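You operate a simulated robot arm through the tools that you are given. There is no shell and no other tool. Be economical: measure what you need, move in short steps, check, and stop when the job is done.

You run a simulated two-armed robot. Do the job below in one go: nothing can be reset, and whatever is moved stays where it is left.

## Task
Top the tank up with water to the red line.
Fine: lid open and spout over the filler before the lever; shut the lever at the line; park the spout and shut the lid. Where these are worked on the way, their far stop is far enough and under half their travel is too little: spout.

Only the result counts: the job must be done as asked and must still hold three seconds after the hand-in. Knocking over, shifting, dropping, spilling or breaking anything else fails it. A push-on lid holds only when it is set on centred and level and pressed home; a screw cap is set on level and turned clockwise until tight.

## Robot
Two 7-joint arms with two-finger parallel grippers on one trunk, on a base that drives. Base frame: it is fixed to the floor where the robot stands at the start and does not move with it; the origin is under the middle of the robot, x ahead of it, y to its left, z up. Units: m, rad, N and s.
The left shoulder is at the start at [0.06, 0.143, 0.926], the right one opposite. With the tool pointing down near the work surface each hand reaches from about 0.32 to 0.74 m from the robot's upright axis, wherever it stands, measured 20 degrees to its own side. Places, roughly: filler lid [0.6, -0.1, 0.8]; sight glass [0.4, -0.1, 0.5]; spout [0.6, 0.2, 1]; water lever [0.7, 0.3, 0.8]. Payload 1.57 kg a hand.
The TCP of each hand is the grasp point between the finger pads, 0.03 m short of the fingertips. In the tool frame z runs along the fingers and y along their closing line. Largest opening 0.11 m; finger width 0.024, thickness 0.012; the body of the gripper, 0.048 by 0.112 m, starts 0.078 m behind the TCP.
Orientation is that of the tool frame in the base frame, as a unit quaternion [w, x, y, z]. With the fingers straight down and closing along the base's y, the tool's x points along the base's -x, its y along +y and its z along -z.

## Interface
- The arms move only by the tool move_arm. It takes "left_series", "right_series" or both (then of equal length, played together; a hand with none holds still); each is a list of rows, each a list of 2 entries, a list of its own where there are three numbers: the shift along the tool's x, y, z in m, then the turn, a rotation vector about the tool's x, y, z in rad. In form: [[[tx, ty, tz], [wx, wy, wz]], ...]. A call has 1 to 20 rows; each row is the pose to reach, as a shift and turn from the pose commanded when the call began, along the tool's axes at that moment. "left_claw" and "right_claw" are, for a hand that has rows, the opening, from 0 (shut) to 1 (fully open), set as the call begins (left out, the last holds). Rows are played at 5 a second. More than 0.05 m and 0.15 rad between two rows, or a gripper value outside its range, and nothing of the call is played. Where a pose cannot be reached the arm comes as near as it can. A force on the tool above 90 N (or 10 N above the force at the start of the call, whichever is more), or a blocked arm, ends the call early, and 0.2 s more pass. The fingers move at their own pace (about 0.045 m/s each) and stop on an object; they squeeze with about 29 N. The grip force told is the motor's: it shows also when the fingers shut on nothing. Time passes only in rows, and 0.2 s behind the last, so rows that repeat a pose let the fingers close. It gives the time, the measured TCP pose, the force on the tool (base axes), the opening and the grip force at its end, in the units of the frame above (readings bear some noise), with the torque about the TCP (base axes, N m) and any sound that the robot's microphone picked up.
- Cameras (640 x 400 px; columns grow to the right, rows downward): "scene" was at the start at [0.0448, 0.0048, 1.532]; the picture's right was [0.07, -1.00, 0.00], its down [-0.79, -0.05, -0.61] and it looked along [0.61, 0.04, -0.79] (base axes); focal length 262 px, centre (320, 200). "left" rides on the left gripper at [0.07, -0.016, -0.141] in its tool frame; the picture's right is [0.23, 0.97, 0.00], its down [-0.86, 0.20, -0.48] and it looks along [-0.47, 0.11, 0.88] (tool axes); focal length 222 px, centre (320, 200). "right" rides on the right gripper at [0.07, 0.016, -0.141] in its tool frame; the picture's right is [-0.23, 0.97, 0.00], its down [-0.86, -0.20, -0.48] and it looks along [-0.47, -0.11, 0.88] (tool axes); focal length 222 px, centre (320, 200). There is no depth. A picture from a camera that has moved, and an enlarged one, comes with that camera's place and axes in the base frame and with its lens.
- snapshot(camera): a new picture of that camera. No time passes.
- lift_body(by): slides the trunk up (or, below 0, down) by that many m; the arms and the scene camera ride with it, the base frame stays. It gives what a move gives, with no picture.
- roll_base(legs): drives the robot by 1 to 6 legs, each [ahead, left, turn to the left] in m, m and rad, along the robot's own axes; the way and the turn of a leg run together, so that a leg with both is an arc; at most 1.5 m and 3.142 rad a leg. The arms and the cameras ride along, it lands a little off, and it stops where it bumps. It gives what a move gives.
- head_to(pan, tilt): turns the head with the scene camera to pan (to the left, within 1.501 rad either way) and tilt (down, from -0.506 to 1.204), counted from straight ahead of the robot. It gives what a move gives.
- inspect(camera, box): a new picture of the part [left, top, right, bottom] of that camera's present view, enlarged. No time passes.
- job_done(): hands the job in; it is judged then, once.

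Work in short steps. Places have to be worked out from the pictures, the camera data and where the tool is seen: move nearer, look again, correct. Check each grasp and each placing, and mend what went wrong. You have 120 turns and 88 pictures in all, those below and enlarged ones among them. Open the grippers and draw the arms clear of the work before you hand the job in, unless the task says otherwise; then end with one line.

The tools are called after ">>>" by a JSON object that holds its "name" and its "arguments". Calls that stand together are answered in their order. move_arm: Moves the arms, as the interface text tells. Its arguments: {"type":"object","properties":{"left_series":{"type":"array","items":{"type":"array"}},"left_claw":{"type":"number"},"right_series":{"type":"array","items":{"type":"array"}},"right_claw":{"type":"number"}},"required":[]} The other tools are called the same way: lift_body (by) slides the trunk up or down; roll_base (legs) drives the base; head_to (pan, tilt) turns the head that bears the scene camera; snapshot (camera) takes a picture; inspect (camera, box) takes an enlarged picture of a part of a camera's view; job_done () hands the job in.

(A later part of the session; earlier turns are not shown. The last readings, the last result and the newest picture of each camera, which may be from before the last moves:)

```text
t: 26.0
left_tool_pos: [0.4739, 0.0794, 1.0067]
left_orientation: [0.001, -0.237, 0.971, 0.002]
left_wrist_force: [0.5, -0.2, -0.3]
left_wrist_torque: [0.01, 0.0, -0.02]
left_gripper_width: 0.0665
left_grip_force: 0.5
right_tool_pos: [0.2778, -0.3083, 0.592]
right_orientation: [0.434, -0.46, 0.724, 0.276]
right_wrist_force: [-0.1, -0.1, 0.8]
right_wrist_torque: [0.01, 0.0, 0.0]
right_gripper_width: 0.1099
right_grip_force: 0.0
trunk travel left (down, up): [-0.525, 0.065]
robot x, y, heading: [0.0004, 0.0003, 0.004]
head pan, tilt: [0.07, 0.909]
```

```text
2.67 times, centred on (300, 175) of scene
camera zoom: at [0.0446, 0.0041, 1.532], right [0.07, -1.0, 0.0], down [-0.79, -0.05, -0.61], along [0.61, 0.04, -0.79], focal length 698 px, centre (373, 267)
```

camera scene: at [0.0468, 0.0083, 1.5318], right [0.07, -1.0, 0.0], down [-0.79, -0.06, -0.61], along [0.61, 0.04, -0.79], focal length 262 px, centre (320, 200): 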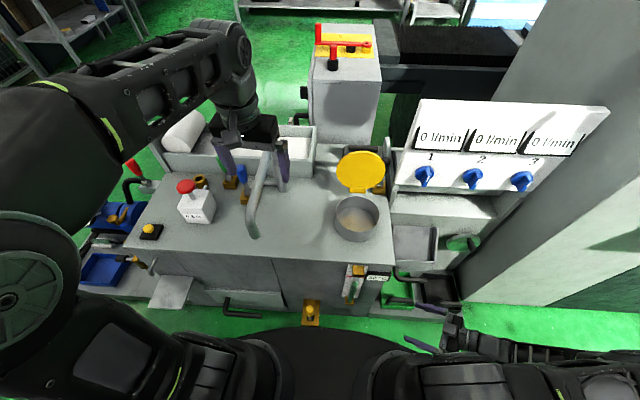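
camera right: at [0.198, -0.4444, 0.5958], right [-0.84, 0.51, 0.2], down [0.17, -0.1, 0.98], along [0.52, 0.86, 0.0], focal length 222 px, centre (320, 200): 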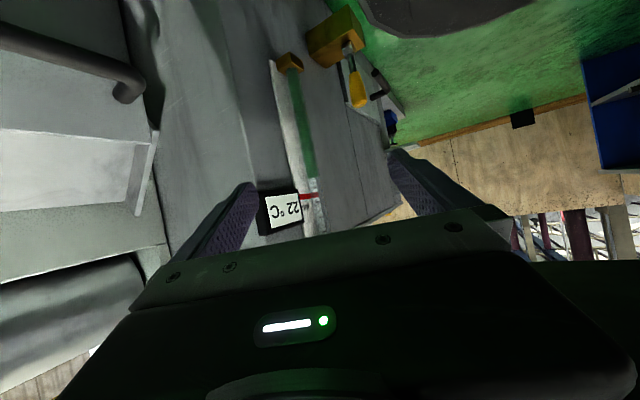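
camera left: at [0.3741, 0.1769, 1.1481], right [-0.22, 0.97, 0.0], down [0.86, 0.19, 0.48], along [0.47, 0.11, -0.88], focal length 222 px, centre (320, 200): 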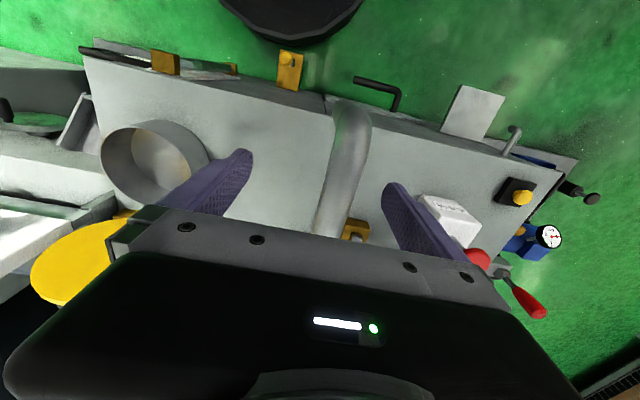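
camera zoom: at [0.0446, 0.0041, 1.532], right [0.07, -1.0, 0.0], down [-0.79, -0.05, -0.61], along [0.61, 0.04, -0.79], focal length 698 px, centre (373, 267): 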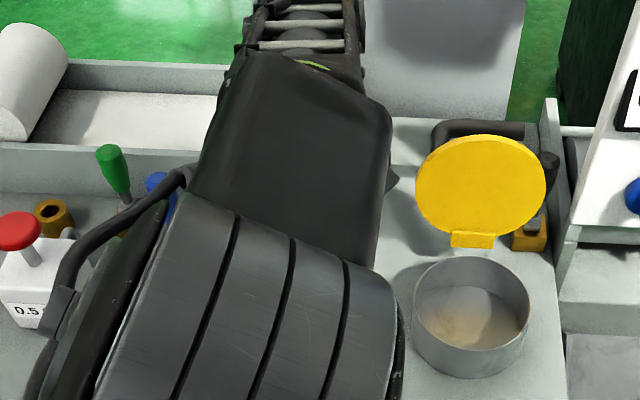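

The arm hides the spout from the head, so I'll check with the hand camera.

>>> {"name": "snapshot", "arguments": {"camera": "left"}}

```text
54 pictures are left
camera left: at [0.4191, 0.032, 1.1475], right [-0.65, 0.76, 0.0], down [0.67, 0.57, 0.48], along [0.36, 0.31, -0.88], focal length 222 px, centre (320, 200)
```

left: 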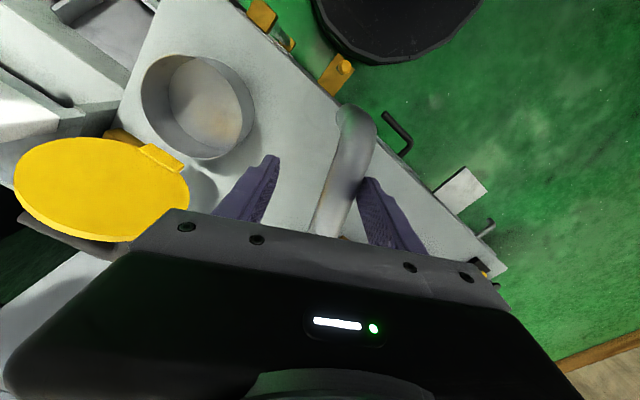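

The spout follows the hand. I'll continue to about 0.96 rad.

>>> {"name": "move_arm", "arguments": {"left_series": [[[-0.0019, -0.0317, 0], [0, 0, -0.12]], [[-0.0076, -0.063, 0], [0, 0, -0.24]], [[-0.017, -0.0934, 0], [0, 0, -0.36]], [[-0.0299, -0.1224, 0], [0, 0, -0.48]]]}}

>>> {"name": "snapshot", "arguments": {"camera": "left"}}

>>> {"name": "snapshot", "arguments": {"camera": "scene"}}

```text
t: 27.0
left_tool_pos: [0.555, -0.0143, 1.0088]
left_orientation: [0.001, -0.461, 0.887, 0.001]
left_wrist_force: [-0.5, 0.6, -2.1]
left_wrist_torque: [0.14, -0.07, -0.06]
left_gripper_width: 0.0664
left_grip_force: 0.0
right_tool_pos: [0.2779, -0.3081, 0.5922]
right_orientation: [0.433, -0.461, 0.723, 0.277]
right_wrist_force: [-1.6, 0.1, 0.2]
right_wrist_torque: [0.01, 0.0, 0.0]
right_gripper_width: 0.1101
right_grip_force: 0.1
trunk travel left (down, up): [-0.525, 0.065]
robot x, y, heading: [-0.0022, 0.0001, -0.002]
head pan, tilt: [0.07, 0.909]
```

```text
53 pictures are left
camera left: at [0.5287, -0.0817, 1.1497], right [-0.93, 0.37, 0.0], down [0.33, 0.81, 0.48], along [0.18, 0.45, -0.88], focal length 222 px, centre (320, 200)
```

left: 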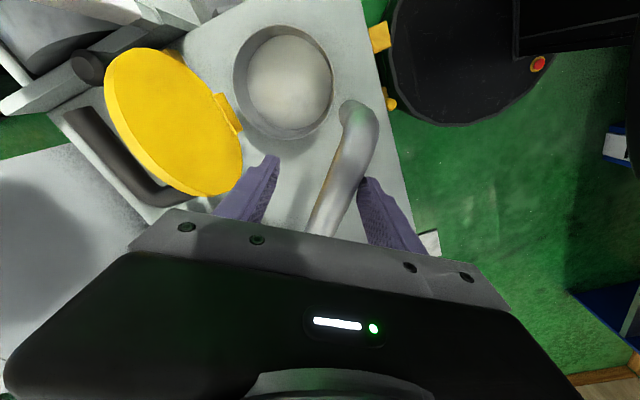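

```text
52 pictures are left
camera scene: at [0.045, 0.005, 1.5319], right [0.07, -1.0, 0.0], down [-0.79, -0.05, -0.61], along [0.61, 0.04, -0.79], focal length 262 px, centre (320, 200)
```

scene: 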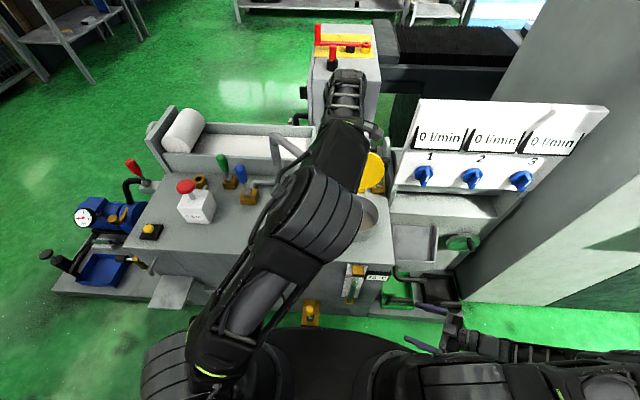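

The spout is at about 0.93 rad and the filler centre needs about 1.13. I'll go on another 0.2 rad and check for the stop.

>>> {"name": "move_arm", "arguments": {"left_series": [[[-0.0019, -0.0317, 0], [0, 0, -0.12]], [[-0.0053, -0.0526, 0], [0, 0, -0.2]]]}}

>>> {"name": "snapshot", "arguments": {"camera": "left"}}

```text
t: 27.6
left_tool_pos: [0.5883, -0.0364, 0.9983]
left_orientation: [0.002, -0.547, 0.837, 0.001]
left_wrist_force: [-1.7, -0.3, 1.4]
left_wrist_torque: [-0.06, 0.15, 0.03]
left_gripper_width: 0.0668
left_grip_force: 0.5
left hand out of reach, approached as far as the arm can: row 2
right_tool_pos: [0.2771, -0.3083, 0.592]
right_orientation: [0.433, -0.461, 0.723, 0.277]
right_wrist_force: [1.0, -0.3, -0.3]
right_wrist_torque: [0.0, 0.0, -0.03]
right_gripper_width: 0.1101
right_grip_force: 0.1
trunk travel left (down, up): [-0.525, 0.065]
robot x, y, heading: [-0.0028, -0.0051, 0.0]
head pan, tilt: [0.07, 0.909]
```

```text
51 pictures are left
camera left: at [0.5727, -0.108, 1.1403], right [-0.98, 0.18, -0.01], down [0.16, 0.86, 0.48], along [0.09, 0.47, -0.88], focal length 222 px, centre (320, 200)
```

left: 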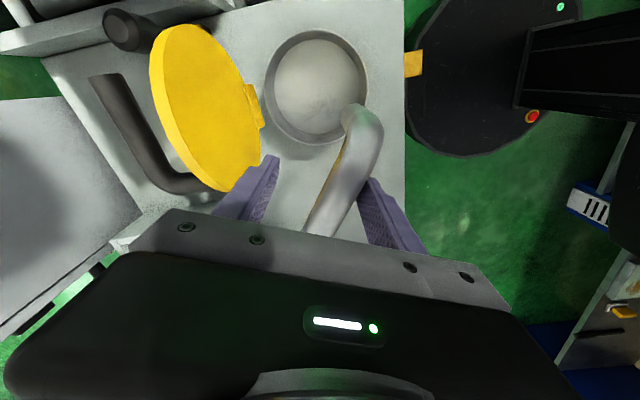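

The tip is inside the filler rim but about 3.5 cm short of centre, and the arm is limited at this yaw. I'll reduce the hand's yaw while pushing a bit further along the arc.

>>> {"name": "move_arm", "arguments": {"left_series": [[[0, 0.0, 0], [0, 0, 0.12]], [[-0.002, -0.01, 0], [0, 0, 0.25]], [[-0.004, -0.022, 0], [0, 0, 0.32]], [[-0.006, -0.032, 0], [0, 0, 0.32]]]}}

>>> {"name": "snapshot", "arguments": {"camera": "left"}}

```text
t: 28.6
left_tool_pos: [0.5922, -0.0352, 0.9896]
left_orientation: [0.003, -0.405, 0.914, 0.0]
left_wrist_force: [0.3, 0.0, -0.9]
left_wrist_torque: [0.01, 0.0, 0.02]
left_gripper_width: 0.0665
left_grip_force: 0.1
left hand out of reach, approached as far as the arm can: row 2, 3, 4
right_tool_pos: [0.2778, -0.3088, 0.5921]
right_orientation: [0.433, -0.461, 0.724, 0.276]
right_wrist_force: [0.4, 0.0, 0.4]
right_wrist_torque: [0.0, -0.01, 0.0]
right_gripper_width: 0.11
right_grip_force: 0.0
trunk travel left (down, up): [-0.525, 0.065]
robot x, y, heading: [-0.0001, -0.0034, -0.004]
head pan, tilt: [0.07, 0.909]
```

```text
50 pictures are left
camera left: at [0.5565, -0.0995, 1.1299], right [-0.87, 0.49, 0.0], down [0.42, 0.77, 0.48], along [0.24, 0.42, -0.88], focal length 222 px, centre (320, 200)
```

left: 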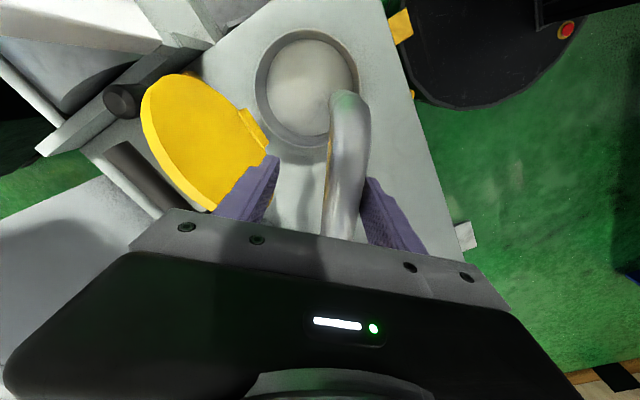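

The reach limit is in the wrist, so I'll tilt the fingers about 0.35 rad toward the push direction. That keeps the wrist back and lets the fingertips push further.

>>> {"name": "move_arm", "arguments": {"left_series": [[[0, 0.0, 0], [0.14, 0, 0]], [[0, 0.0, 0], [0.28, 0, 0]], [[0, 0, 0], [0.35, 0, 0]]]}}

>>> {"name": "snapshot", "arguments": {"camera": "left"}}

```text
t: 29.4
left_tool_pos: [0.5936, -0.0375, 0.9893]
left_orientation: [0.073, -0.399, 0.9, -0.159]
left_wrist_force: [0.4, 0.1, 0.2]
left_wrist_torque: [0.0, 0.03, -0.01]
left_gripper_width: 0.0661
left_grip_force: 0.2
right_tool_pos: [0.2778, -0.3091, 0.5915]
right_orientation: [0.434, -0.46, 0.723, 0.277]
right_wrist_force: [0.7, 0.5, 0.5]
right_wrist_torque: [-0.01, 0.02, -0.02]
right_gripper_width: 0.1099
right_grip_force: 0.1
trunk travel left (down, up): [-0.525, 0.065]
robot x, y, heading: [-0.0011, -0.0018, 0.003]
head pan, tilt: [0.07, 0.909]
```

```text
49 pictures are left
camera left: at [0.521, -0.0682, 1.1278], right [-0.83, 0.44, -0.34], down [0.31, 0.87, 0.38], along [0.46, 0.21, -0.86], focal length 222 px, centre (320, 200)
```

left: 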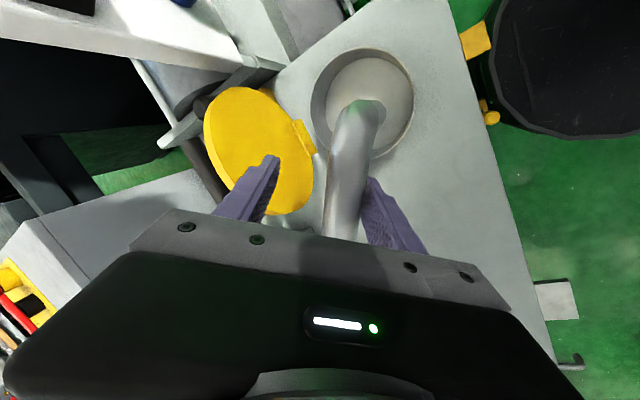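

Now I'll push about 3.5 cm along the swing direction.

>>> {"name": "move_arm", "arguments": {"left_series": [[[-0.003, -0.011, 0.004], [0, 0, 0]], [[-0.006, -0.021, 0.0077], [0, 0, 0]], [[-0.009, -0.0317, 0.0116], [0, 0, 0]]]}}

>>> {"name": "snapshot", "arguments": {"camera": "left"}}

```text
t: 30.2
left_tool_pos: [0.6224, -0.0536, 0.9895]
left_orientation: [0.071, -0.4, 0.9, -0.157]
left_wrist_force: [-9.4, 2.7, -2.2]
left_wrist_torque: [0.0, -0.02, 0.29]
left_gripper_width: 0.0743
left_grip_force: 4.7
right_tool_pos: [0.2778, -0.3076, 0.5926]
right_orientation: [0.434, -0.46, 0.724, 0.276]
right_wrist_force: [-0.8, 0.3, -0.3]
right_wrist_torque: [0.02, -0.02, 0.03]
right_gripper_width: 0.1099
right_grip_force: 0.1
trunk travel left (down, up): [-0.525, 0.065]
robot x, y, heading: [-0.0042, -0.0016, 0.002]
head pan, tilt: [0.07, 0.909]
```

```text
48 pictures are left
camera left: at [0.5517, -0.0838, 1.1279], right [-0.83, 0.45, -0.33], down [0.31, 0.87, 0.38], along [0.46, 0.22, -0.86], focal length 222 px, centre (320, 200)
```

left: 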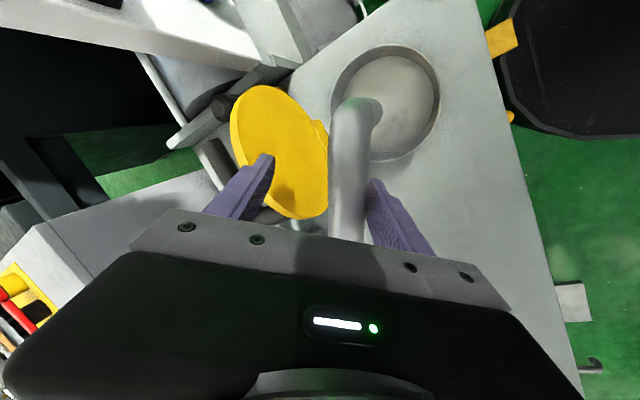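

The force rises and the tip sits at about (0.587, -0.09), over the filler centre near (0.575, -0.095), so this is the far stop. I'll back the hand off with the fingers opening, leaving the spout there.

>>> {"name": "move_arm", "arguments": {"left_series": [[[0.003, 0.011, -0.004], [0, 0, 0]], [[0.006, 0.021, -0.0077], [0, 0, 0]], [[0.009, 0.0317, -0.0116], [-0.05, 0, 0]], [[0.009, 0.0317, -0.0116], [-0.05, 0, 0]]], "left_claw": 1}}

>>> {"name": "snapshot", "arguments": {"camera": "left"}}

```text
t: 31.2
left_tool_pos: [0.595, -0.0374, 0.9915]
left_orientation: [0.062, -0.401, 0.904, -0.135]
left_wrist_force: [-0.2, -0.1, 0.4]
left_wrist_torque: [0.0, 0.01, -0.01]
left_gripper_width: 0.1101
left_grip_force: 0.0
right_tool_pos: [0.2771, -0.3088, 0.591]
right_orientation: [0.433, -0.461, 0.724, 0.277]
right_wrist_force: [-0.9, 0.2, -0.6]
right_wrist_torque: [0.0, -0.03, 0.0]
right_gripper_width: 0.1097
right_grip_force: 0.1
trunk travel left (down, up): [-0.525, 0.065]
robot x, y, heading: [-0.0015, -0.0015, 0.002]
head pan, tilt: [0.07, 0.909]
```

```text
47 pictures are left
camera left: at [0.5283, -0.0727, 1.1305], right [-0.84, 0.46, -0.29], down [0.33, 0.86, 0.4], along [0.43, 0.24, -0.87], focal length 222 px, centre (320, 200)
```

left: 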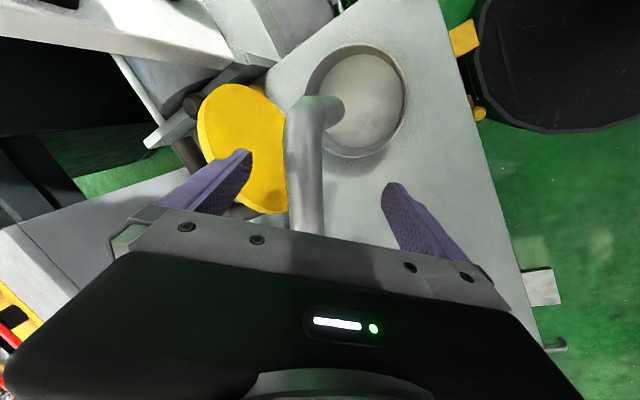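

The spout stayed put and sits between the open fingers. I'll raise the trunk 6 cm to lift the hand clear.

>>> {"name": "lift_body", "arguments": {"by": 0.062}}

>>> {"name": "move_arm", "arguments": {"left_series": [[[0, 0, -0.01], [-0.1, 0, 0]], [[0, 0, -0.02], [-0.2, 0, 0]], [[0, 0.005, -0.03], [-0.28, 0, 0]]]}}

>>> {"name": "snapshot", "arguments": {"camera": "left"}}

```text
t: 32.2
left_tool_pos: [0.5959, -0.0387, 1.0538]
left_orientation: [0.062, -0.401, 0.904, -0.134]
left_wrist_force: [0.0, -0.2, 0.0]
left_wrist_torque: [-0.02, -0.01, -0.01]
left_gripper_width: 0.11
left_grip_force: 0.1
right_tool_pos: [0.2779, -0.3077, 0.6537]
right_orientation: [0.433, -0.46, 0.724, 0.276]
right_wrist_force: [-0.3, -0.4, 0.4]
right_wrist_torque: [0.01, -0.04, 0.02]
right_gripper_width: 0.11
right_grip_force: 0.0
trunk travel left (down, up): [-0.587, 0.003]
robot x, y, heading: [-0.0024, 0.0021, -0.001]
head pan, tilt: [0.07, 0.909]
```

```text
t: 33.0
left_tool_pos: [0.5847, -0.0278, 1.08]
left_orientation: [0.006, -0.407, 0.914, -0.009]
left_wrist_force: [0.5, 0.2, -0.1]
left_wrist_torque: [-0.02, -0.02, 0.0]
left_gripper_width: 0.1101
left_grip_force: 0.1
right_tool_pos: [0.2788, -0.3078, 0.654]
right_orientation: [0.433, -0.46, 0.724, 0.276]
right_wrist_force: [-0.1, 0.5, -0.3]
right_wrist_torque: [0.0, 0.02, 0.01]
right_gripper_width: 0.1099
right_grip_force: 0.0
trunk travel left (down, up): [-0.587, 0.003]
robot x, y, heading: [0.0014, -0.0024, 0.0]
head pan, tilt: [0.07, 0.909]
```

```text
46 pictures are left
camera left: at [0.5474, -0.0891, 1.2217], right [-0.88, 0.48, -0.02], down [0.42, 0.77, 0.48], along [0.25, 0.41, -0.88], focal length 222 px, centre (320, 200)
```

left: 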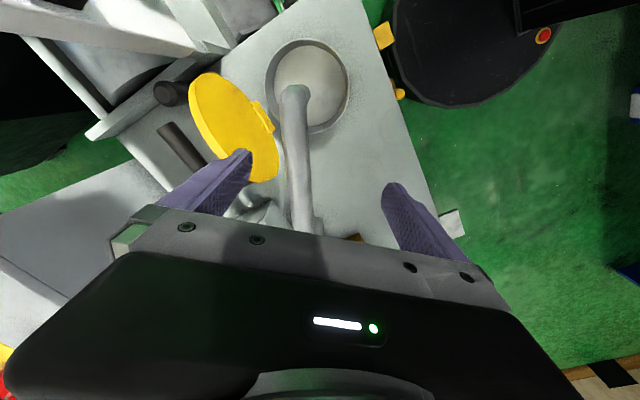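

The fingertips are above the pipe. I'll retreat back and left while undoing the yaw.

>>> {"name": "move_arm", "arguments": {"left_series": [[[-0.016, 0.032, -0.005], [0, 0, 0.14]], [[-0.032, 0.064, -0.005], [0, 0, 0.28]], [[-0.048, 0.097, 0], [0, 0, 0.42]], [[-0.064, 0.129, 0], [0, 0, 0.56]], [[-0.08, 0.161, 0], [0, 0, 0.7]], [[-0.096, 0.193, 0], [0, 0, 0.84]]]}}

>>> {"name": "snapshot", "arguments": {"camera": "scene"}}

>>> {"name": "snapshot", "arguments": {"camera": "left"}}

```text
t: 34.4
left_tool_pos: [0.5052, 0.1756, 1.0783]
left_orientation: [0.008, 0.003, 1.0, -0.005]
left_wrist_force: [0.0, -0.2, 0.1]
left_wrist_torque: [-0.05, -0.03, -0.05]
left_gripper_width: 0.1098
left_grip_force: 0.1
right_tool_pos: [0.2777, -0.3083, 0.6532]
right_orientation: [0.434, -0.46, 0.724, 0.275]
right_wrist_force: [0.8, -0.6, 0.1]
right_wrist_torque: [-0.02, 0.01, 0.01]
right_gripper_width: 0.1097
right_grip_force: 0.0
trunk travel left (down, up): [-0.587, 0.003]
robot x, y, heading: [0.002, 0.0015, -0.001]
head pan, tilt: [0.07, 0.909]
```

```text
45 pictures are left
camera scene: at [0.044, 0.0055, 1.594], right [0.07, -1.0, 0.0], down [-0.79, -0.05, -0.61], along [0.61, 0.04, -0.79], focal length 262 px, centre (320, 200)
```

scene: 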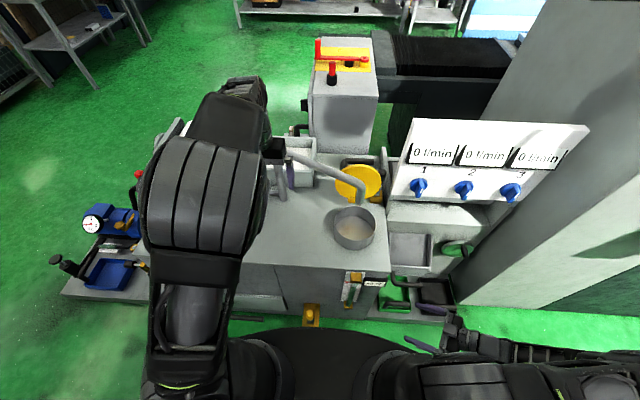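

```text
44 pictures are left
camera left: at [0.4332, 0.161, 1.2174], right [-0.22, 0.98, -0.01], down [0.85, 0.2, 0.49], along [0.48, 0.1, -0.87], focal length 222 px, centre (320, 200)
```

left: 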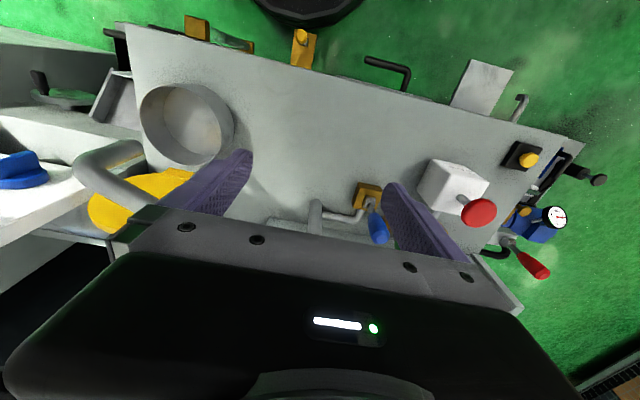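

The spout is over the filler. I estimate the blue lever's pivot at (0.65, 0.32, 0.78) and its top at (0.68, 0.33, 0.88). I'll enlarge it to learn its axis.

>>> {"name": "inspect", "arguments": {"camera": "left", "box": [320, 160, 420, 260]}}

```text
4.00 times, centred on (370, 210) of left
camera zoom: at [0.4332, 0.161, 1.2174], right [-0.22, 0.98, -0.01], down [0.85, 0.2, 0.49], along [0.48, 0.1, -0.87], focal length 888 px, centre (120, 160)
```

zoom: 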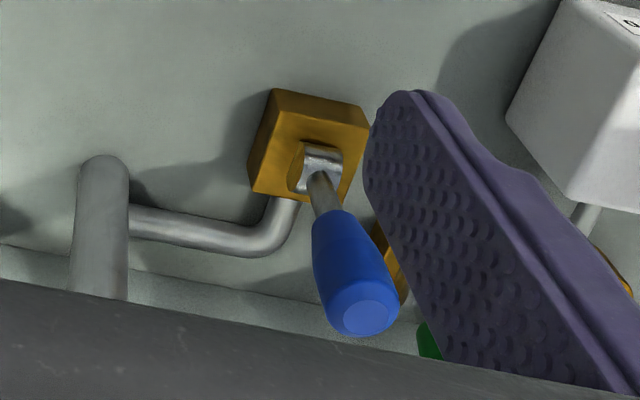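

The lever pivots about an axis along y, so it will be pulled toward the robot. I'll bring the left hand above the blue lever, and lower the right hand back to its eye-level viewing height.

>>> {"name": "move_arm", "arguments": {"left_series": [[[0, 0.04, 0], [0, 0, 0]], [[0, 0.08, 0], [0, 0, 0]], [[-0.03, 0.115, 0], [0, 0, 0]], [[-0.065, 0.14, 0.02], [0, 0, 0]], [[-0.1, 0.153, 0.04], [0, 0, 0]], [[-0.14, 0.153, 0.06], [0, 0, 0]], [[-0.165, 0.153, 0.09], [0, 0, 0]]], "right_series": [[[0.0091, 0, 0.0048], [0, 0, 0]], [[0.0182, 0, 0.0097], [0, 0, 0]], [[0.0273, 0, 0.0145], [0, 0, 0]], [[0.0364, 0, 0.0194], [0, 0, 0]], [[0.0455, 0, 0.0242], [0, 0, 0]], [[0.0546, 0, 0.029], [0, 0, 0]], [[0.0546, 0, 0.029], [0, 0, 0]]], "left_claw": 0.55}}

>>> {"name": "snapshot", "arguments": {"camera": "left"}}

>>> {"name": "inspect", "arguments": {"camera": "scene", "box": [180, 130, 320, 260]}}

```text
t: 36.0
left_tool_pos: [0.5488, 0.2438, 1.036]
left_orientation: [0.009, 0.003, 1.0, -0.005]
left_wrist_force: [0.2, -1.1, 0.8]
left_wrist_torque: [0.02, 0.05, 0.02]
left_gripper_width: 0.0604
left_grip_force: 0.0
left hand out of reach, approached as far as the arm can: row 3, 4, 5, 6, 7
right_tool_pos: [0.276, -0.3089, 0.5925]
right_orientation: [0.434, -0.46, 0.724, 0.276]
right_wrist_force: [-0.8, -0.1, -0.2]
right_wrist_torque: [0.01, 0.02, 0.01]
right_gripper_width: 0.1098
right_grip_force: 0.0
trunk travel left (down, up): [-0.587, 0.003]
robot x, y, heading: [-0.0021, -0.0026, 0.002]
head pan, tilt: [0.07, 0.909]
```

```text
42 pictures are left
camera left: at [0.4755, 0.2276, 1.1754], right [-0.22, 0.97, -0.01], down [0.85, 0.2, 0.49], along [0.48, 0.1, -0.87], focal length 222 px, centre (320, 200)
```

left: 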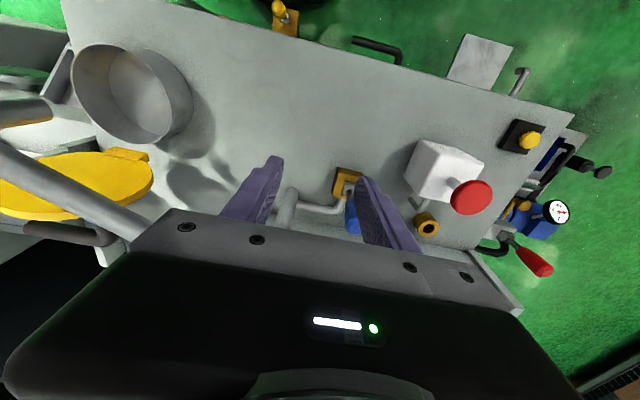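

```text
3.08 times, centred on (250, 195) of scene
camera zoom: at [0.045, 0.0041, 1.594], right [0.07, -1.0, 0.0], down [-0.79, -0.05, -0.61], along [0.61, 0.04, -0.79], focal length 805 px, centre (535, 215)
```

zoom: 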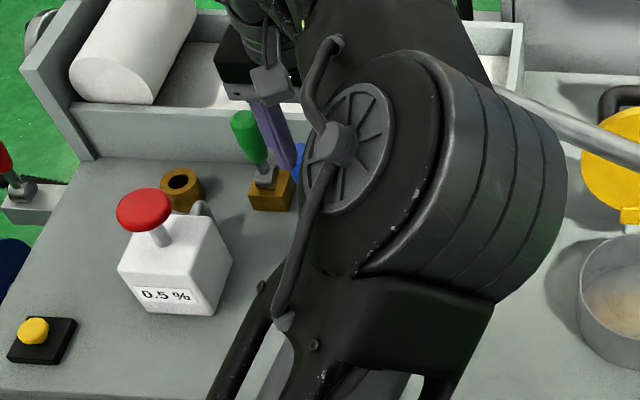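

The arm is stuck in an elbow-in posture. I'll take it back near its starting place so it can unfold, then approach the lever again.

>>> {"name": "move_arm", "arguments": {"left_series": [[[0.03, 0.01, 0], [0, 0, 0]], [[0.06, 0.025, 0], [0, 0, 0]], [[0.09, 0.04, 0.01], [0, 0, 0]], [[0.12, 0.06, 0.02], [0, 0, 0]], [[0.15, 0.08, 0.03], [0, 0, 0]], [[0.15, 0.11, 0.03], [0, 0, 0]]]}}

>>> {"name": "snapshot", "arguments": {"camera": "scene"}}

```text
t: 37.4
left_tool_pos: [0.4009, 0.3534, 1.0006]
left_orientation: [0.009, 0.002, 1.0, -0.005]
left_wrist_force: [-0.3, 0.5, 0.0]
left_wrist_torque: [-0.01, -0.01, 0.0]
left_gripper_width: 0.0605
left_grip_force: 0.1
right_tool_pos: [0.2775, -0.3088, 0.5932]
right_orientation: [0.433, -0.461, 0.723, 0.277]
right_wrist_force: [-0.7, 0.5, 0.8]
right_wrist_torque: [-0.01, 0.0, 0.04]
right_gripper_width: 0.11
right_grip_force: 0.1
trunk travel left (down, up): [-0.587, 0.003]
robot x, y, heading: [0.0022, 0.0035, -0.0]
head pan, tilt: [0.07, 0.909]
```

```text
40 pictures are left
camera scene: at [0.0448, 0.0057, 1.594], right [0.07, -1.0, 0.0], down [-0.79, -0.05, -0.61], along [0.61, 0.04, -0.79], focal length 262 px, centre (320, 200)
```

scene: 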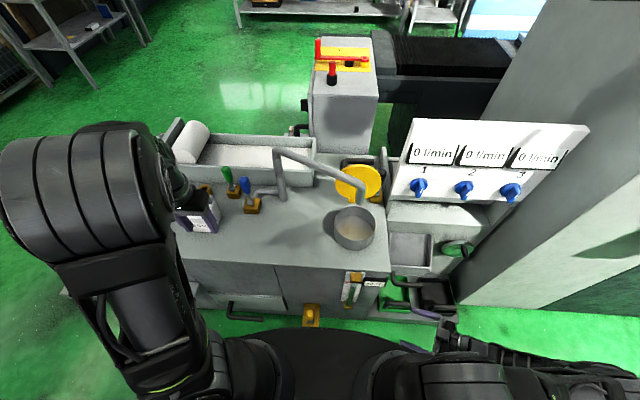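

The elbow is still high but now leans outward. I'll try extending forward toward the lever from here.

>>> {"name": "move_arm", "arguments": {"left_series": [[[-0.04, -0.005, 0], [0, 0, 0]], [[-0.08, -0.01, 0], [0, 0, 0]], [[-0.12, -0.015, 0], [0, 0, 0]], [[-0.16, -0.02, 0], [0, 0, 0]], [[-0.2, -0.024, 0.005], [0, 0, 0]], [[-0.24, -0.024, 0.01], [0, 0, 0]], [[-0.27, -0.024, 0.02], [0, 0, 0]]]}}

>>> {"name": "snapshot", "arguments": {"camera": "left"}}

```text
t: 39.0
left_tool_pos: [0.5427, 0.2458, 1.0223]
left_orientation: [0.007, 0.002, 1.0, -0.005]
left_wrist_force: [0.0, 0.3, 0.4]
left_wrist_torque: [-0.01, 0.0, 0.04]
left_gripper_width: 0.0605
left_grip_force: 0.0
left hand out of reach, approached as far as the arm can: row 2, 3, 4, 5, 6, 7
right_tool_pos: [0.2777, -0.3092, 0.5932]
right_orientation: [0.434, -0.46, 0.724, 0.276]
right_wrist_force: [0.4, -0.3, 0.6]
right_wrist_torque: [-0.01, 0.0, -0.02]
right_gripper_width: 0.1098
right_grip_force: 0.0
trunk travel left (down, up): [-0.587, 0.003]
robot x, y, heading: [0.0009, -0.0031, -0.001]
head pan, tilt: [0.07, 0.909]
```

```text
39 pictures are left
camera left: at [0.4704, 0.2306, 1.162], right [-0.22, 0.97, -0.01], down [0.85, 0.2, 0.49], along [0.48, 0.1, -0.87], focal length 222 px, centre (320, 200)
```

left: 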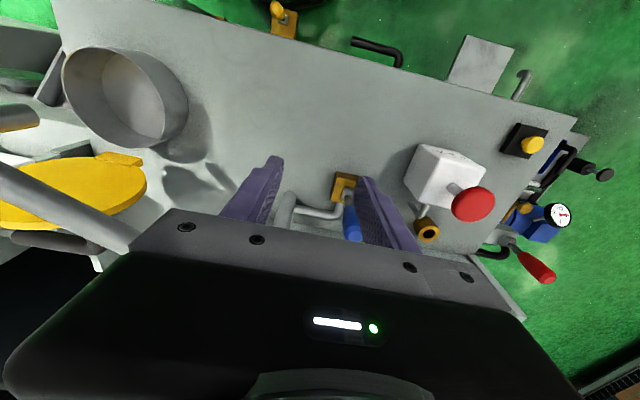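

The reach is still limited here. I'll test whether a yaw change frees the wrist, turning the tool counter-clockwise while heading to the lever.

>>> {"name": "move_arm", "arguments": {"left_series": [[[0, 0, 0], [0, 0, -0.14]], [[0, 0, 0], [0, 0, -0.28]], [[-0.02, 0.02, 0], [0, 0, -0.4]], [[-0.04, 0.04, 0], [0, 0, -0.5]], [[-0.07, 0.06, 0], [0, 0, -0.5]]]}}

```text
t: 40.2
left_tool_pos: [0.5424, 0.2523, 1.036]
left_orientation: [0.007, -0.246, 0.969, -0.008]
left_wrist_force: [0.2, -0.1, 0.1]
left_wrist_torque: [0.01, -0.01, 0.01]
left_gripper_width: 0.0602
left_grip_force: 0.1
left hand out of reach, approached as far as the arm can: row 2, 3, 4, 5
right_tool_pos: [0.2757, -0.309, 0.5924]
right_orientation: [0.434, -0.46, 0.723, 0.277]
right_wrist_force: [0.6, -0.8, 0.5]
right_wrist_torque: [0.01, -0.01, 0.02]
right_gripper_width: 0.11
right_grip_force: 0.1
trunk travel left (down, up): [-0.587, 0.003]
robot x, y, heading: [-0.0024, -0.0019, 0.002]
head pan, tilt: [0.07, 0.909]
```

Yaw isn't the limit. Pitching the fingers forward will keep the wrist back, and it still allows grasping the lever between fingers closing along y. I'll retreat a little and undo the yaw, then pitch.

>>> {"name": "move_arm", "arguments": {"left_series": [[[0.02, 0.02, 0], [0, 0, 0.14]], [[0.05, 0.04, 0], [0, 0, 0.28]], [[0.08, 0.06, 0], [0, 0, 0.42]], [[0.1, 0.07, 0], [0, 0, 0.5]]]}}

>>> {"name": "move_arm", "arguments": {"left_series": [[[0, 0, 0], [0, -0.14, 0]], [[0, 0, 0], [0, -0.28, 0]], [[0, 0, 0], [0, -0.42, 0]], [[0, 0, 0], [0, -0.56, 0]], [[0, 0, 0], [0, -0.7, 0]], [[0, 0, 0], [0, -0.8, 0]]]}}

>>> {"name": "snapshot", "arguments": {"camera": "scene"}}

```text
t: 41.2
left_tool_pos: [0.4155, 0.2677, 1.0343]
left_orientation: [0.008, 0.004, 1.0, -0.004]
left_wrist_force: [-0.3, 0.5, -0.2]
left_wrist_torque: [-0.01, -0.03, 0.0]
left_gripper_width: 0.0606
left_grip_force: 0.0
right_tool_pos: [0.2778, -0.3099, 0.5945]
right_orientation: [0.434, -0.46, 0.724, 0.275]
right_wrist_force: [0.5, 1.1, 0.4]
right_wrist_torque: [0.02, 0.03, -0.01]
right_gripper_width: 0.1099
right_grip_force: 0.0
trunk travel left (down, up): [-0.587, 0.003]
robot x, y, heading: [-0.0011, -0.0005, 0.0]
head pan, tilt: [0.07, 0.909]
```

```text
t: 42.6
left_tool_pos: [0.4626, 0.2815, 1.0503]
left_orientation: [0.396, 0.0, 0.918, -0.005]
left_wrist_force: [0.0, 0.3, -0.3]
left_wrist_torque: [0.03, 0.0, 0.0]
left_gripper_width: 0.0607
left_grip_force: 0.0
left hand out of reach, approached as far as the arm can: row 5, 6
right_tool_pos: [0.2762, -0.3089, 0.5937]
right_orientation: [0.433, -0.461, 0.723, 0.277]
right_wrist_force: [0.8, 0.1, -0.7]
right_wrist_torque: [0.03, -0.03, -0.01]
right_gripper_width: 0.11
right_grip_force: 0.0
trunk travel left (down, up): [-0.587, 0.003]
robot x, y, heading: [-0.0018, 0.0031, 0.001]
head pan, tilt: [0.07, 0.909]
```

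```text
38 pictures are left
camera scene: at [0.0444, 0.0056, 1.594], right [0.07, -1.0, 0.0], down [-0.79, -0.05, -0.61], along [0.61, 0.04, -0.79], focal length 262 px, centre (320, 200)
```

scene: 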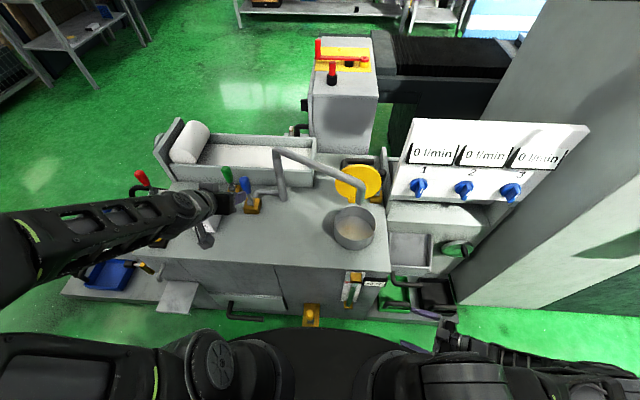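

The elbow has now swung outward and low, like at the start. I'll move toward the lever while reducing the pitch.

>>> {"name": "move_arm", "arguments": {"left_series": [[[-0.018, 0.016, 0.028], [0, 0.14, 0]], [[-0.036, 0.033, 0.057], [0, 0.28, 0]], [[-0.0545, 0.05, 0.086], [0, 0.4, 0]]]}}

>>> {"name": "snapshot", "arguments": {"camera": "left"}}

```text
t: 43.6
left_tool_pos: [0.5795, 0.2411, 1.0666]
left_orientation: [0.239, 0.093, 0.966, -0.025]
left_wrist_force: [-0.7, 1.6, 0.5]
left_wrist_torque: [-0.16, -0.06, -0.05]
left_gripper_width: 0.0605
left_grip_force: 0.1
right_tool_pos: [0.2752, -0.3062, 0.5948]
right_orientation: [0.433, -0.462, 0.724, 0.275]
right_wrist_force: [-0.1, 0.5, 0.2]
right_wrist_torque: [-0.04, 0.02, -0.04]
right_gripper_width: 0.1101
right_grip_force: 0.0
trunk travel left (down, up): [-0.587, 0.003]
robot x, y, heading: [0.0034, 0.0, 0.001]
head pan, tilt: [0.07, 0.909]
stopped in row 3 (left hand): the arm was blocked; the commanded pose is now the measured one
```

```text
37 pictures are left
camera left: at [0.4516, 0.2498, 1.1596], right [-0.01, 0.99, -0.11], down [0.56, 0.1, 0.82], along [0.83, -0.05, -0.56], focal length 222 px, centre (320, 200)
```

left: 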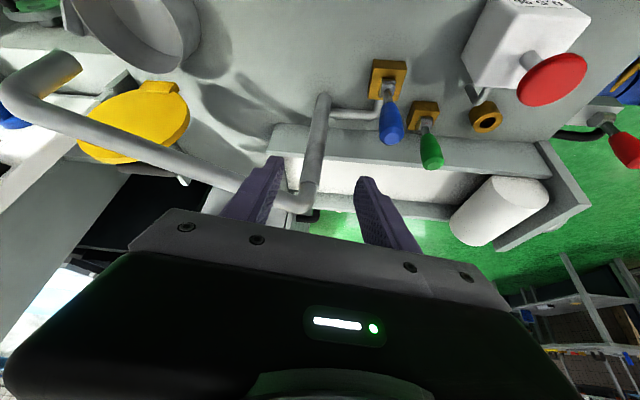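

The arm flipped configuration and overshot toward y=0.24. It touched nothing, and both levers are clearly visible to its left. I'll shift left and straighten the hand.

>>> {"name": "move_arm", "arguments": {"left_series": [[[-0.004, 0.022, 0], [-0.02, 0.02, -0.043]], [[-0.009, 0.044, 0], [-0.043, 0.041, -0.086]], [[-0.013, 0.066, 0], [-0.065, 0.06, -0.13]], [[-0.017, 0.088, 0], [-0.086, 0.082, -0.172]]]}}

>>> {"name": "snapshot", "arguments": {"camera": "scene"}}

```text
t: 44.6
left_tool_pos: [0.5795, 0.2865, 1.0897]
left_orientation: [0.2, 0.002, 0.98, 0.003]
left_wrist_force: [-0.2, 0.0, 0.7]
left_wrist_torque: [0.02, -0.08, 0.02]
left_gripper_width: 0.0606
left_grip_force: 0.0
left hand out of reach, approached as far as the arm can: row 3, 4
right_tool_pos: [0.2743, -0.3095, 0.5929]
right_orientation: [0.435, -0.46, 0.723, 0.276]
right_wrist_force: [-0.9, -1.1, 0.2]
right_wrist_torque: [0.03, -0.02, -0.03]
right_gripper_width: 0.1101
right_grip_force: 0.1
trunk travel left (down, up): [-0.587, 0.003]
robot x, y, heading: [0.0011, -0.0024, -0.003]
head pan, tilt: [0.07, 0.909]
```

```text
36 pictures are left
camera scene: at [0.0403, 0.003, 1.5941], right [0.07, -1.0, 0.0], down [-0.79, -0.05, -0.62], along [0.62, 0.04, -0.79], focal length 262 px, centre (320, 200)
```

scene: 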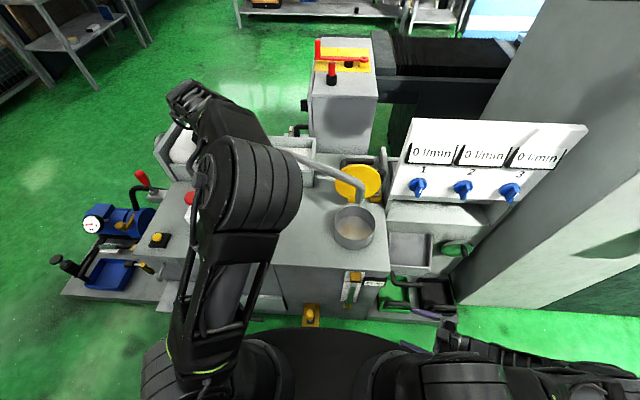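

The elbow flipped inward again. The good posture appears when retracted with pitch, so I'll go back there, stay low, and extend in small steps.

>>> {"name": "move_arm", "arguments": {"left_series": [[[0.04, 0.005, 0], [0, -0.1, 0]], [[0.08, 0.01, 0], [0, -0.2, 0]], [[0.12, 0.013, 0], [0, -0.3, 0]], [[0.152, 0.013, 0], [0, -0.4, 0]], [[0.17, 0.013, 0.0], [0, -0.5, 0]], [[0.17, 0.013, 0.0], [0, -0.5, 0]]]}}

>>> {"name": "snapshot", "arguments": {"camera": "scene"}}

```text
t: 46.2
left_tool_pos: [0.4371, 0.3907, 1.0202]
left_orientation: [0.417, -0.061, 0.905, 0.055]
left_wrist_force: [-0.3, 0.3, 0.1]
left_wrist_torque: [0.02, -0.01, 0.03]
left_gripper_width: 0.0608
left_grip_force: 0.0
left hand out of reach, approached as far as the arm can: row 4, 5, 6
right_tool_pos: [0.2759, -0.3094, 0.5946]
right_orientation: [0.434, -0.46, 0.724, 0.276]
right_wrist_force: [0.4, 0.1, -0.1]
right_wrist_torque: [0.01, 0.01, -0.03]
right_gripper_width: 0.1097
right_grip_force: 0.0
trunk travel left (down, up): [-0.587, 0.003]
robot x, y, heading: [0.0003, -0.0014, 0.003]
head pan, tilt: [0.07, 0.909]
stopped in row 6 (left hand): the arm was blocked; the commanded pose is now the measured one
```

```text
35 pictures are left
camera scene: at [0.044, 0.0042, 1.594], right [0.07, -1.0, 0.0], down [-0.79, -0.05, -0.61], along [0.61, 0.04, -0.79], focal length 262 px, centre (320, 200)
```

scene: 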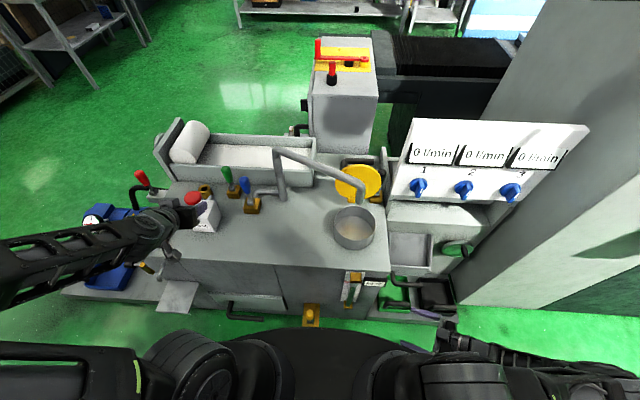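

The elbow is out again. I'll unpitch to vertical here at about (0.42, 0.33, 1.0), as at the start.

>>> {"name": "move_arm", "arguments": {"left_series": [[[0.004, -0.01, 0], [0.018, 0.14, 0.02]], [[0.008, -0.02, 0], [0.037, 0.28, 0.041]], [[0.012, -0.03, 0], [0.055, 0.42, 0.061]], [[0.017, -0.04, 0], [0.074, 0.56, 0.082]], [[0.022, -0.05, 0], [0.093, 0.7, 0.102]], [[0.026, -0.06, 0], [0.114, 0.84, 0.123]]]}}

>>> {"name": "snapshot", "arguments": {"camera": "scene"}}

```text
t: 47.6
left_tool_pos: [0.4315, 0.3325, 0.9993]
left_orientation: [0.01, -0.001, 1.0, 0.0]
left_wrist_force: [0.5, 0.5, -0.1]
left_wrist_torque: [-0.01, 0.02, -0.01]
left_gripper_width: 0.0605
left_grip_force: 0.2
left hand out of reach, approached as far as the arm can: row 2
right_tool_pos: [0.2767, -0.3095, 0.5938]
right_orientation: [0.433, -0.461, 0.723, 0.277]
right_wrist_force: [0.8, 0.0, -0.1]
right_wrist_torque: [-0.03, 0.0, 0.03]
right_gripper_width: 0.11
right_grip_force: 0.1
trunk travel left (down, up): [-0.587, 0.003]
robot x, y, heading: [0.0012, 0.0004, 0.002]
head pan, tilt: [0.07, 0.909]
```

```text
34 pictures are left
camera scene: at [0.0449, 0.0056, 1.594], right [0.07, -1.0, 0.0], down [-0.79, -0.06, -0.61], along [0.61, 0.04, -0.79], focal length 262 px, centre (320, 200)
```

scene: 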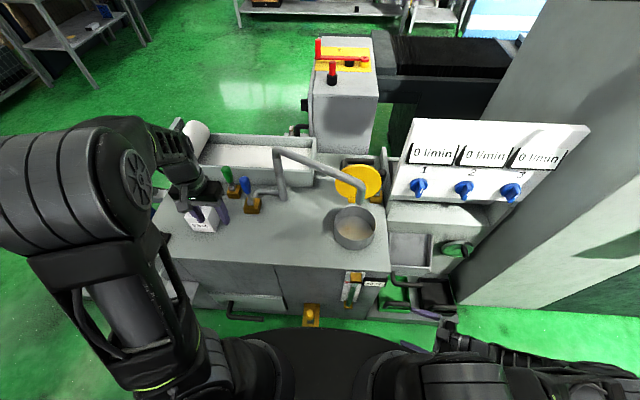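

The elbow is up but outward. I'll extend forward low, to x≈0.55, and see whether it tracks.

>>> {"name": "move_arm", "arguments": {"left_series": [[[-0.03, 0, 0.01], [0, 0, 0]], [[-0.06, 0, 0.02], [0, 0, 0]], [[-0.09, 0, 0.02], [0, 0, 0]], [[-0.12, 0, 0.02], [0, 0, 0]]]}}

```text
t: 48.6
left_tool_pos: [0.4947, 0.2973, 0.997]
left_orientation: [0.01, -0.001, 1.0, 0.0]
left_wrist_force: [0.4, -0.2, 0.2]
left_wrist_torque: [-0.01, 0.01, 0.02]
left_gripper_width: 0.0606
left_grip_force: 0.1
left hand out of reach, approached as far as the arm can: row 1, 2, 3, 4
right_tool_pos: [0.2746, -0.31, 0.5932]
right_orientation: [0.434, -0.46, 0.724, 0.275]
right_wrist_force: [-0.1, 0.1, 0.3]
right_wrist_torque: [-0.01, 0.03, 0.0]
right_gripper_width: 0.1101
right_grip_force: 0.0
trunk travel left (down, up): [-0.587, 0.003]
robot x, y, heading: [-0.0027, 0.0023, -0.0]
head pan, tilt: [0.07, 0.909]
```

I need the elbow-out branch, which came with the pitched posture at y≈0.39. I'll return there and then advance while keeping the pitch.

>>> {"name": "move_arm", "arguments": {"left_series": [[[0.02, 0.02, 0], [0, -0.14, 0]], [[0.04, 0.04, 0], [0, -0.28, 0]], [[0.055, 0.06, 0], [0, -0.42, 0]], [[0.065, 0.08, 0], [0, -0.56, 0]], [[0.065, 0.1, 0], [0, -0.7, 0]], [[0.065, 0.11, 0], [0, -0.84, 0]], [[0.065, 0.12, 0], [0, -0.95, 0]], [[0.065, 0.12, 0], [0, -0.95, 0]]]}}

>>> {"name": "snapshot", "arguments": {"camera": "scene"}}

```text
t: 50.4
left_tool_pos: [0.4329, 0.4133, 0.9949]
left_orientation: [0.467, -0.001, 0.884, 0.001]
left_wrist_force: [0.6, -0.3, -0.4]
left_wrist_torque: [0.01, 0.0, 0.02]
left_gripper_width: 0.0605
left_grip_force: 0.1
left hand out of reach, approached as far as the arm can: row 5, 6
right_tool_pos: [0.2762, -0.3091, 0.5945]
right_orientation: [0.434, -0.46, 0.724, 0.276]
right_wrist_force: [-1.4, 0.2, 0.2]
right_wrist_torque: [0.0, -0.02, 0.0]
right_gripper_width: 0.1101
right_grip_force: 0.0
trunk travel left (down, up): [-0.587, 0.003]
robot x, y, heading: [-0.0012, 0.0005, -0.005]
head pan, tilt: [0.07, 0.909]
```

```text
33 pictures are left
camera scene: at [0.0441, 0.0038, 1.594], right [0.07, -1.0, 0.0], down [-0.79, -0.05, -0.61], along [0.61, 0.04, -0.79], focal length 262 px, centre (320, 200)
```

scene: 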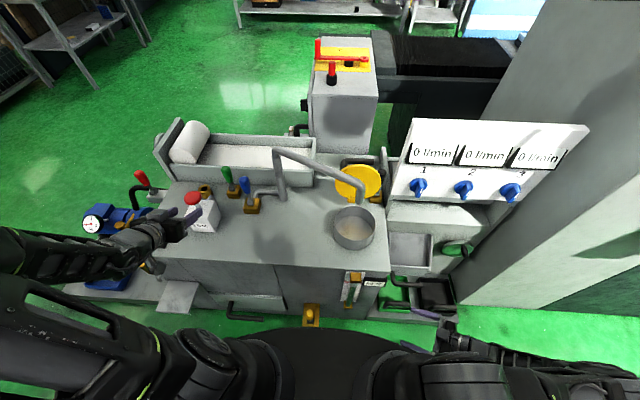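

The arm reached that pose exactly with the elbow low. I'll advance in the pitched posture.

>>> {"name": "move_arm", "arguments": {"left_series": [[[-0.014, -0.01, 0.0206], [0, 0, 0]], [[-0.028, -0.02, 0.041], [0, 0, 0]], [[-0.042, -0.03, 0.062], [0, 0, 0]], [[-0.0565, -0.04, 0.0825], [0, 0, 0]]]}}

```text
t: 51.4
left_tool_pos: [0.5332, 0.3722, 0.996]
left_orientation: [0.467, -0.001, 0.885, 0.001]
left_wrist_force: [0.6, -0.1, 0.1]
left_wrist_torque: [0.01, 0.03, -0.01]
left_gripper_width: 0.0603
left_grip_force: 0.0
right_tool_pos: [0.2761, -0.3097, 0.593]
right_orientation: [0.434, -0.46, 0.724, 0.276]
right_wrist_force: [0.7, -0.1, 0.2]
right_wrist_torque: [0.02, -0.01, -0.01]
right_gripper_width: 0.1099
right_grip_force: 0.1
trunk travel left (down, up): [-0.587, 0.003]
robot x, y, heading: [0.0021, 0.0006, -0.004]
head pan, tilt: [0.07, 0.909]
```

It tracks perfectly. I'll go to a pre-grasp point about 7 cm short of the blue grip along the finger direction and look.

>>> {"name": "move_arm", "arguments": {"left_series": [[[0.006, -0.011, 0.03], [0, 0, 0]], [[0.012, -0.022, 0.061], [0, 0, 0]], [[0.018, -0.033, 0.092], [0, 0, 0]], [[0.024, -0.043, 0.122], [0, 0, 0]]]}}

>>> {"name": "snapshot", "arguments": {"camera": "left"}}

>>> {"name": "inspect", "arguments": {"camera": "scene", "box": [180, 130, 300, 230]}}

```text
t: 52.4
left_tool_pos: [0.6216, 0.3282, 0.9061]
left_orientation: [0.467, -0.001, 0.885, 0.002]
left_wrist_force: [-0.1, -0.2, 0.0]
left_wrist_torque: [0.0, -0.01, -0.03]
left_gripper_width: 0.0605
left_grip_force: 0.0
right_tool_pos: [0.2758, -0.3102, 0.5932]
right_orientation: [0.434, -0.46, 0.724, 0.276]
right_wrist_force: [0.0, -0.4, 0.0]
right_wrist_torque: [0.01, 0.0, 0.0]
right_gripper_width: 0.1098
right_grip_force: 0.0
trunk travel left (down, up): [-0.587, 0.003]
robot x, y, heading: [-0.0006, -0.001, -0.001]
head pan, tilt: [0.07, 0.909]
```

```text
32 pictures are left
camera left: at [0.4658, 0.3113, 0.9282], right [-0.13, 0.97, -0.19], down [0.09, 0.2, 0.98], along [0.99, 0.11, -0.11], focal length 222 px, centre (320, 200)
```

left: 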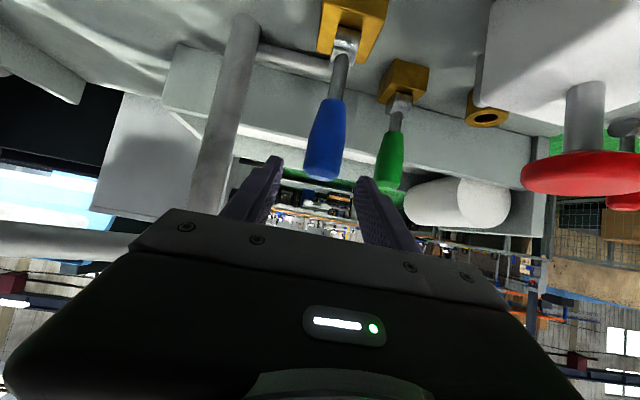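

```text
4.00 times, centred on (240, 180) of scene
camera zoom: at [0.0449, 0.0037, 1.594], right [0.07, -1.0, 0.0], down [-0.79, -0.05, -0.61], along [0.61, 0.04, -0.79], focal length 1047 px, centre (640, 280)
```

zoom: 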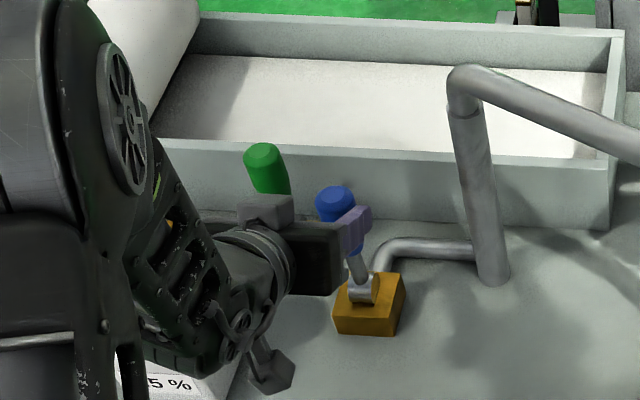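

The blue grip runs from z 0.80 to 0.88 at about (0.674, 0.330), centred between the fingers with green clear to the side. I'll advance 6 cm and close on it.

>>> {"name": "move_arm", "arguments": {"left_series": [[[0, 0.001, 0.03], [0, 0, 0]], [[0.005, 0.002, 0.062], [0, 0, 0]]]}}

>>> {"name": "move_arm", "arguments": {"left_series": [[[0, 0, 0], [0, 0, 0]], [[0, 0, 0], [0, 0, 0]], [[0, 0, 0], [0, 0, 0]]], "left_claw": 0}}

>>> {"name": "inspect", "arguments": {"camera": "scene", "box": [180, 130, 300, 230]}}

>>> {"name": "inspect", "arguments": {"camera": "right", "box": [260, 140, 340, 220]}}

```text
t: 53.0
left_tool_pos: [0.6695, 0.3318, 0.8706]
left_orientation: [0.467, 0.0, 0.884, 0.0]
left_wrist_force: [-1.0, 0.9, -1.2]
left_wrist_torque: [0.01, 0.0, 0.02]
left_gripper_width: 0.0607
left_grip_force: 0.1
right_tool_pos: [0.2764, -0.3105, 0.593]
right_orientation: [0.433, -0.461, 0.724, 0.276]
right_wrist_force: [0.4, 0.0, 0.3]
right_wrist_torque: [0.03, 0.0, -0.01]
right_gripper_width: 0.1099
right_grip_force: 0.1
trunk travel left (down, up): [-0.587, 0.003]
robot x, y, heading: [-0.0026, 0.0001, 0.003]
head pan, tilt: [0.07, 0.909]
```

```text
t: 53.8
left_tool_pos: [0.6686, 0.3312, 0.8691]
left_orientation: [0.466, 0.0, 0.885, -0.001]
left_wrist_force: [0.4, -2.1, -2.2]
left_wrist_torque: [-0.63, -0.08, -0.07]
left_gripper_width: 0.0323
left_grip_force: 24.8
right_tool_pos: [0.2763, -0.3095, 0.5931]
right_orientation: [0.434, -0.46, 0.724, 0.276]
right_wrist_force: [-0.4, 0.9, -0.3]
right_wrist_torque: [0.02, 0.03, -0.01]
right_gripper_width: 0.11
right_grip_force: 0.1
trunk travel left (down, up): [-0.587, 0.003]
robot x, y, heading: [0.0012, 0.001, -0.004]
head pan, tilt: [0.07, 0.909]
```

```text
4.00 times, centred on (240, 180) of scene
camera zoom: at [0.0444, 0.004, 1.594], right [0.07, -1.0, 0.0], down [-0.79, -0.05, -0.61], along [0.61, 0.04, -0.79], focal length 1047 px, centre (640, 280)
```

zoom: 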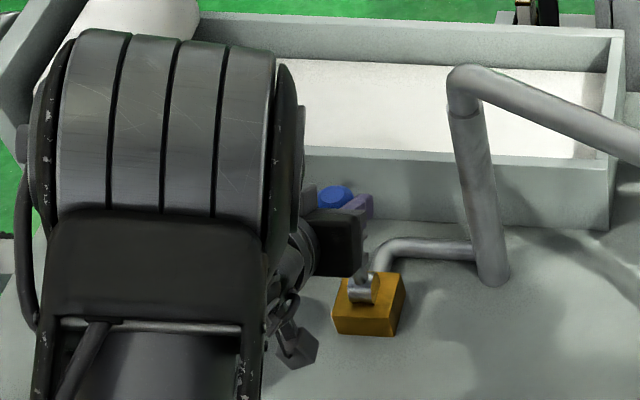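

```text
5.00 times, centred on (300, 180) of right
camera zoom: at [0.1951, -0.4461, 0.5974], right [-0.84, 0.51, 0.2], down [0.17, -0.1, 0.98], along [0.52, 0.85, 0.0], focal length 1111 px, centre (420, 300)
```

zoom: 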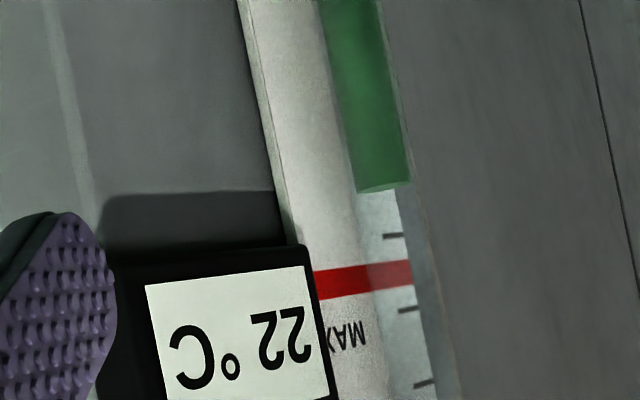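

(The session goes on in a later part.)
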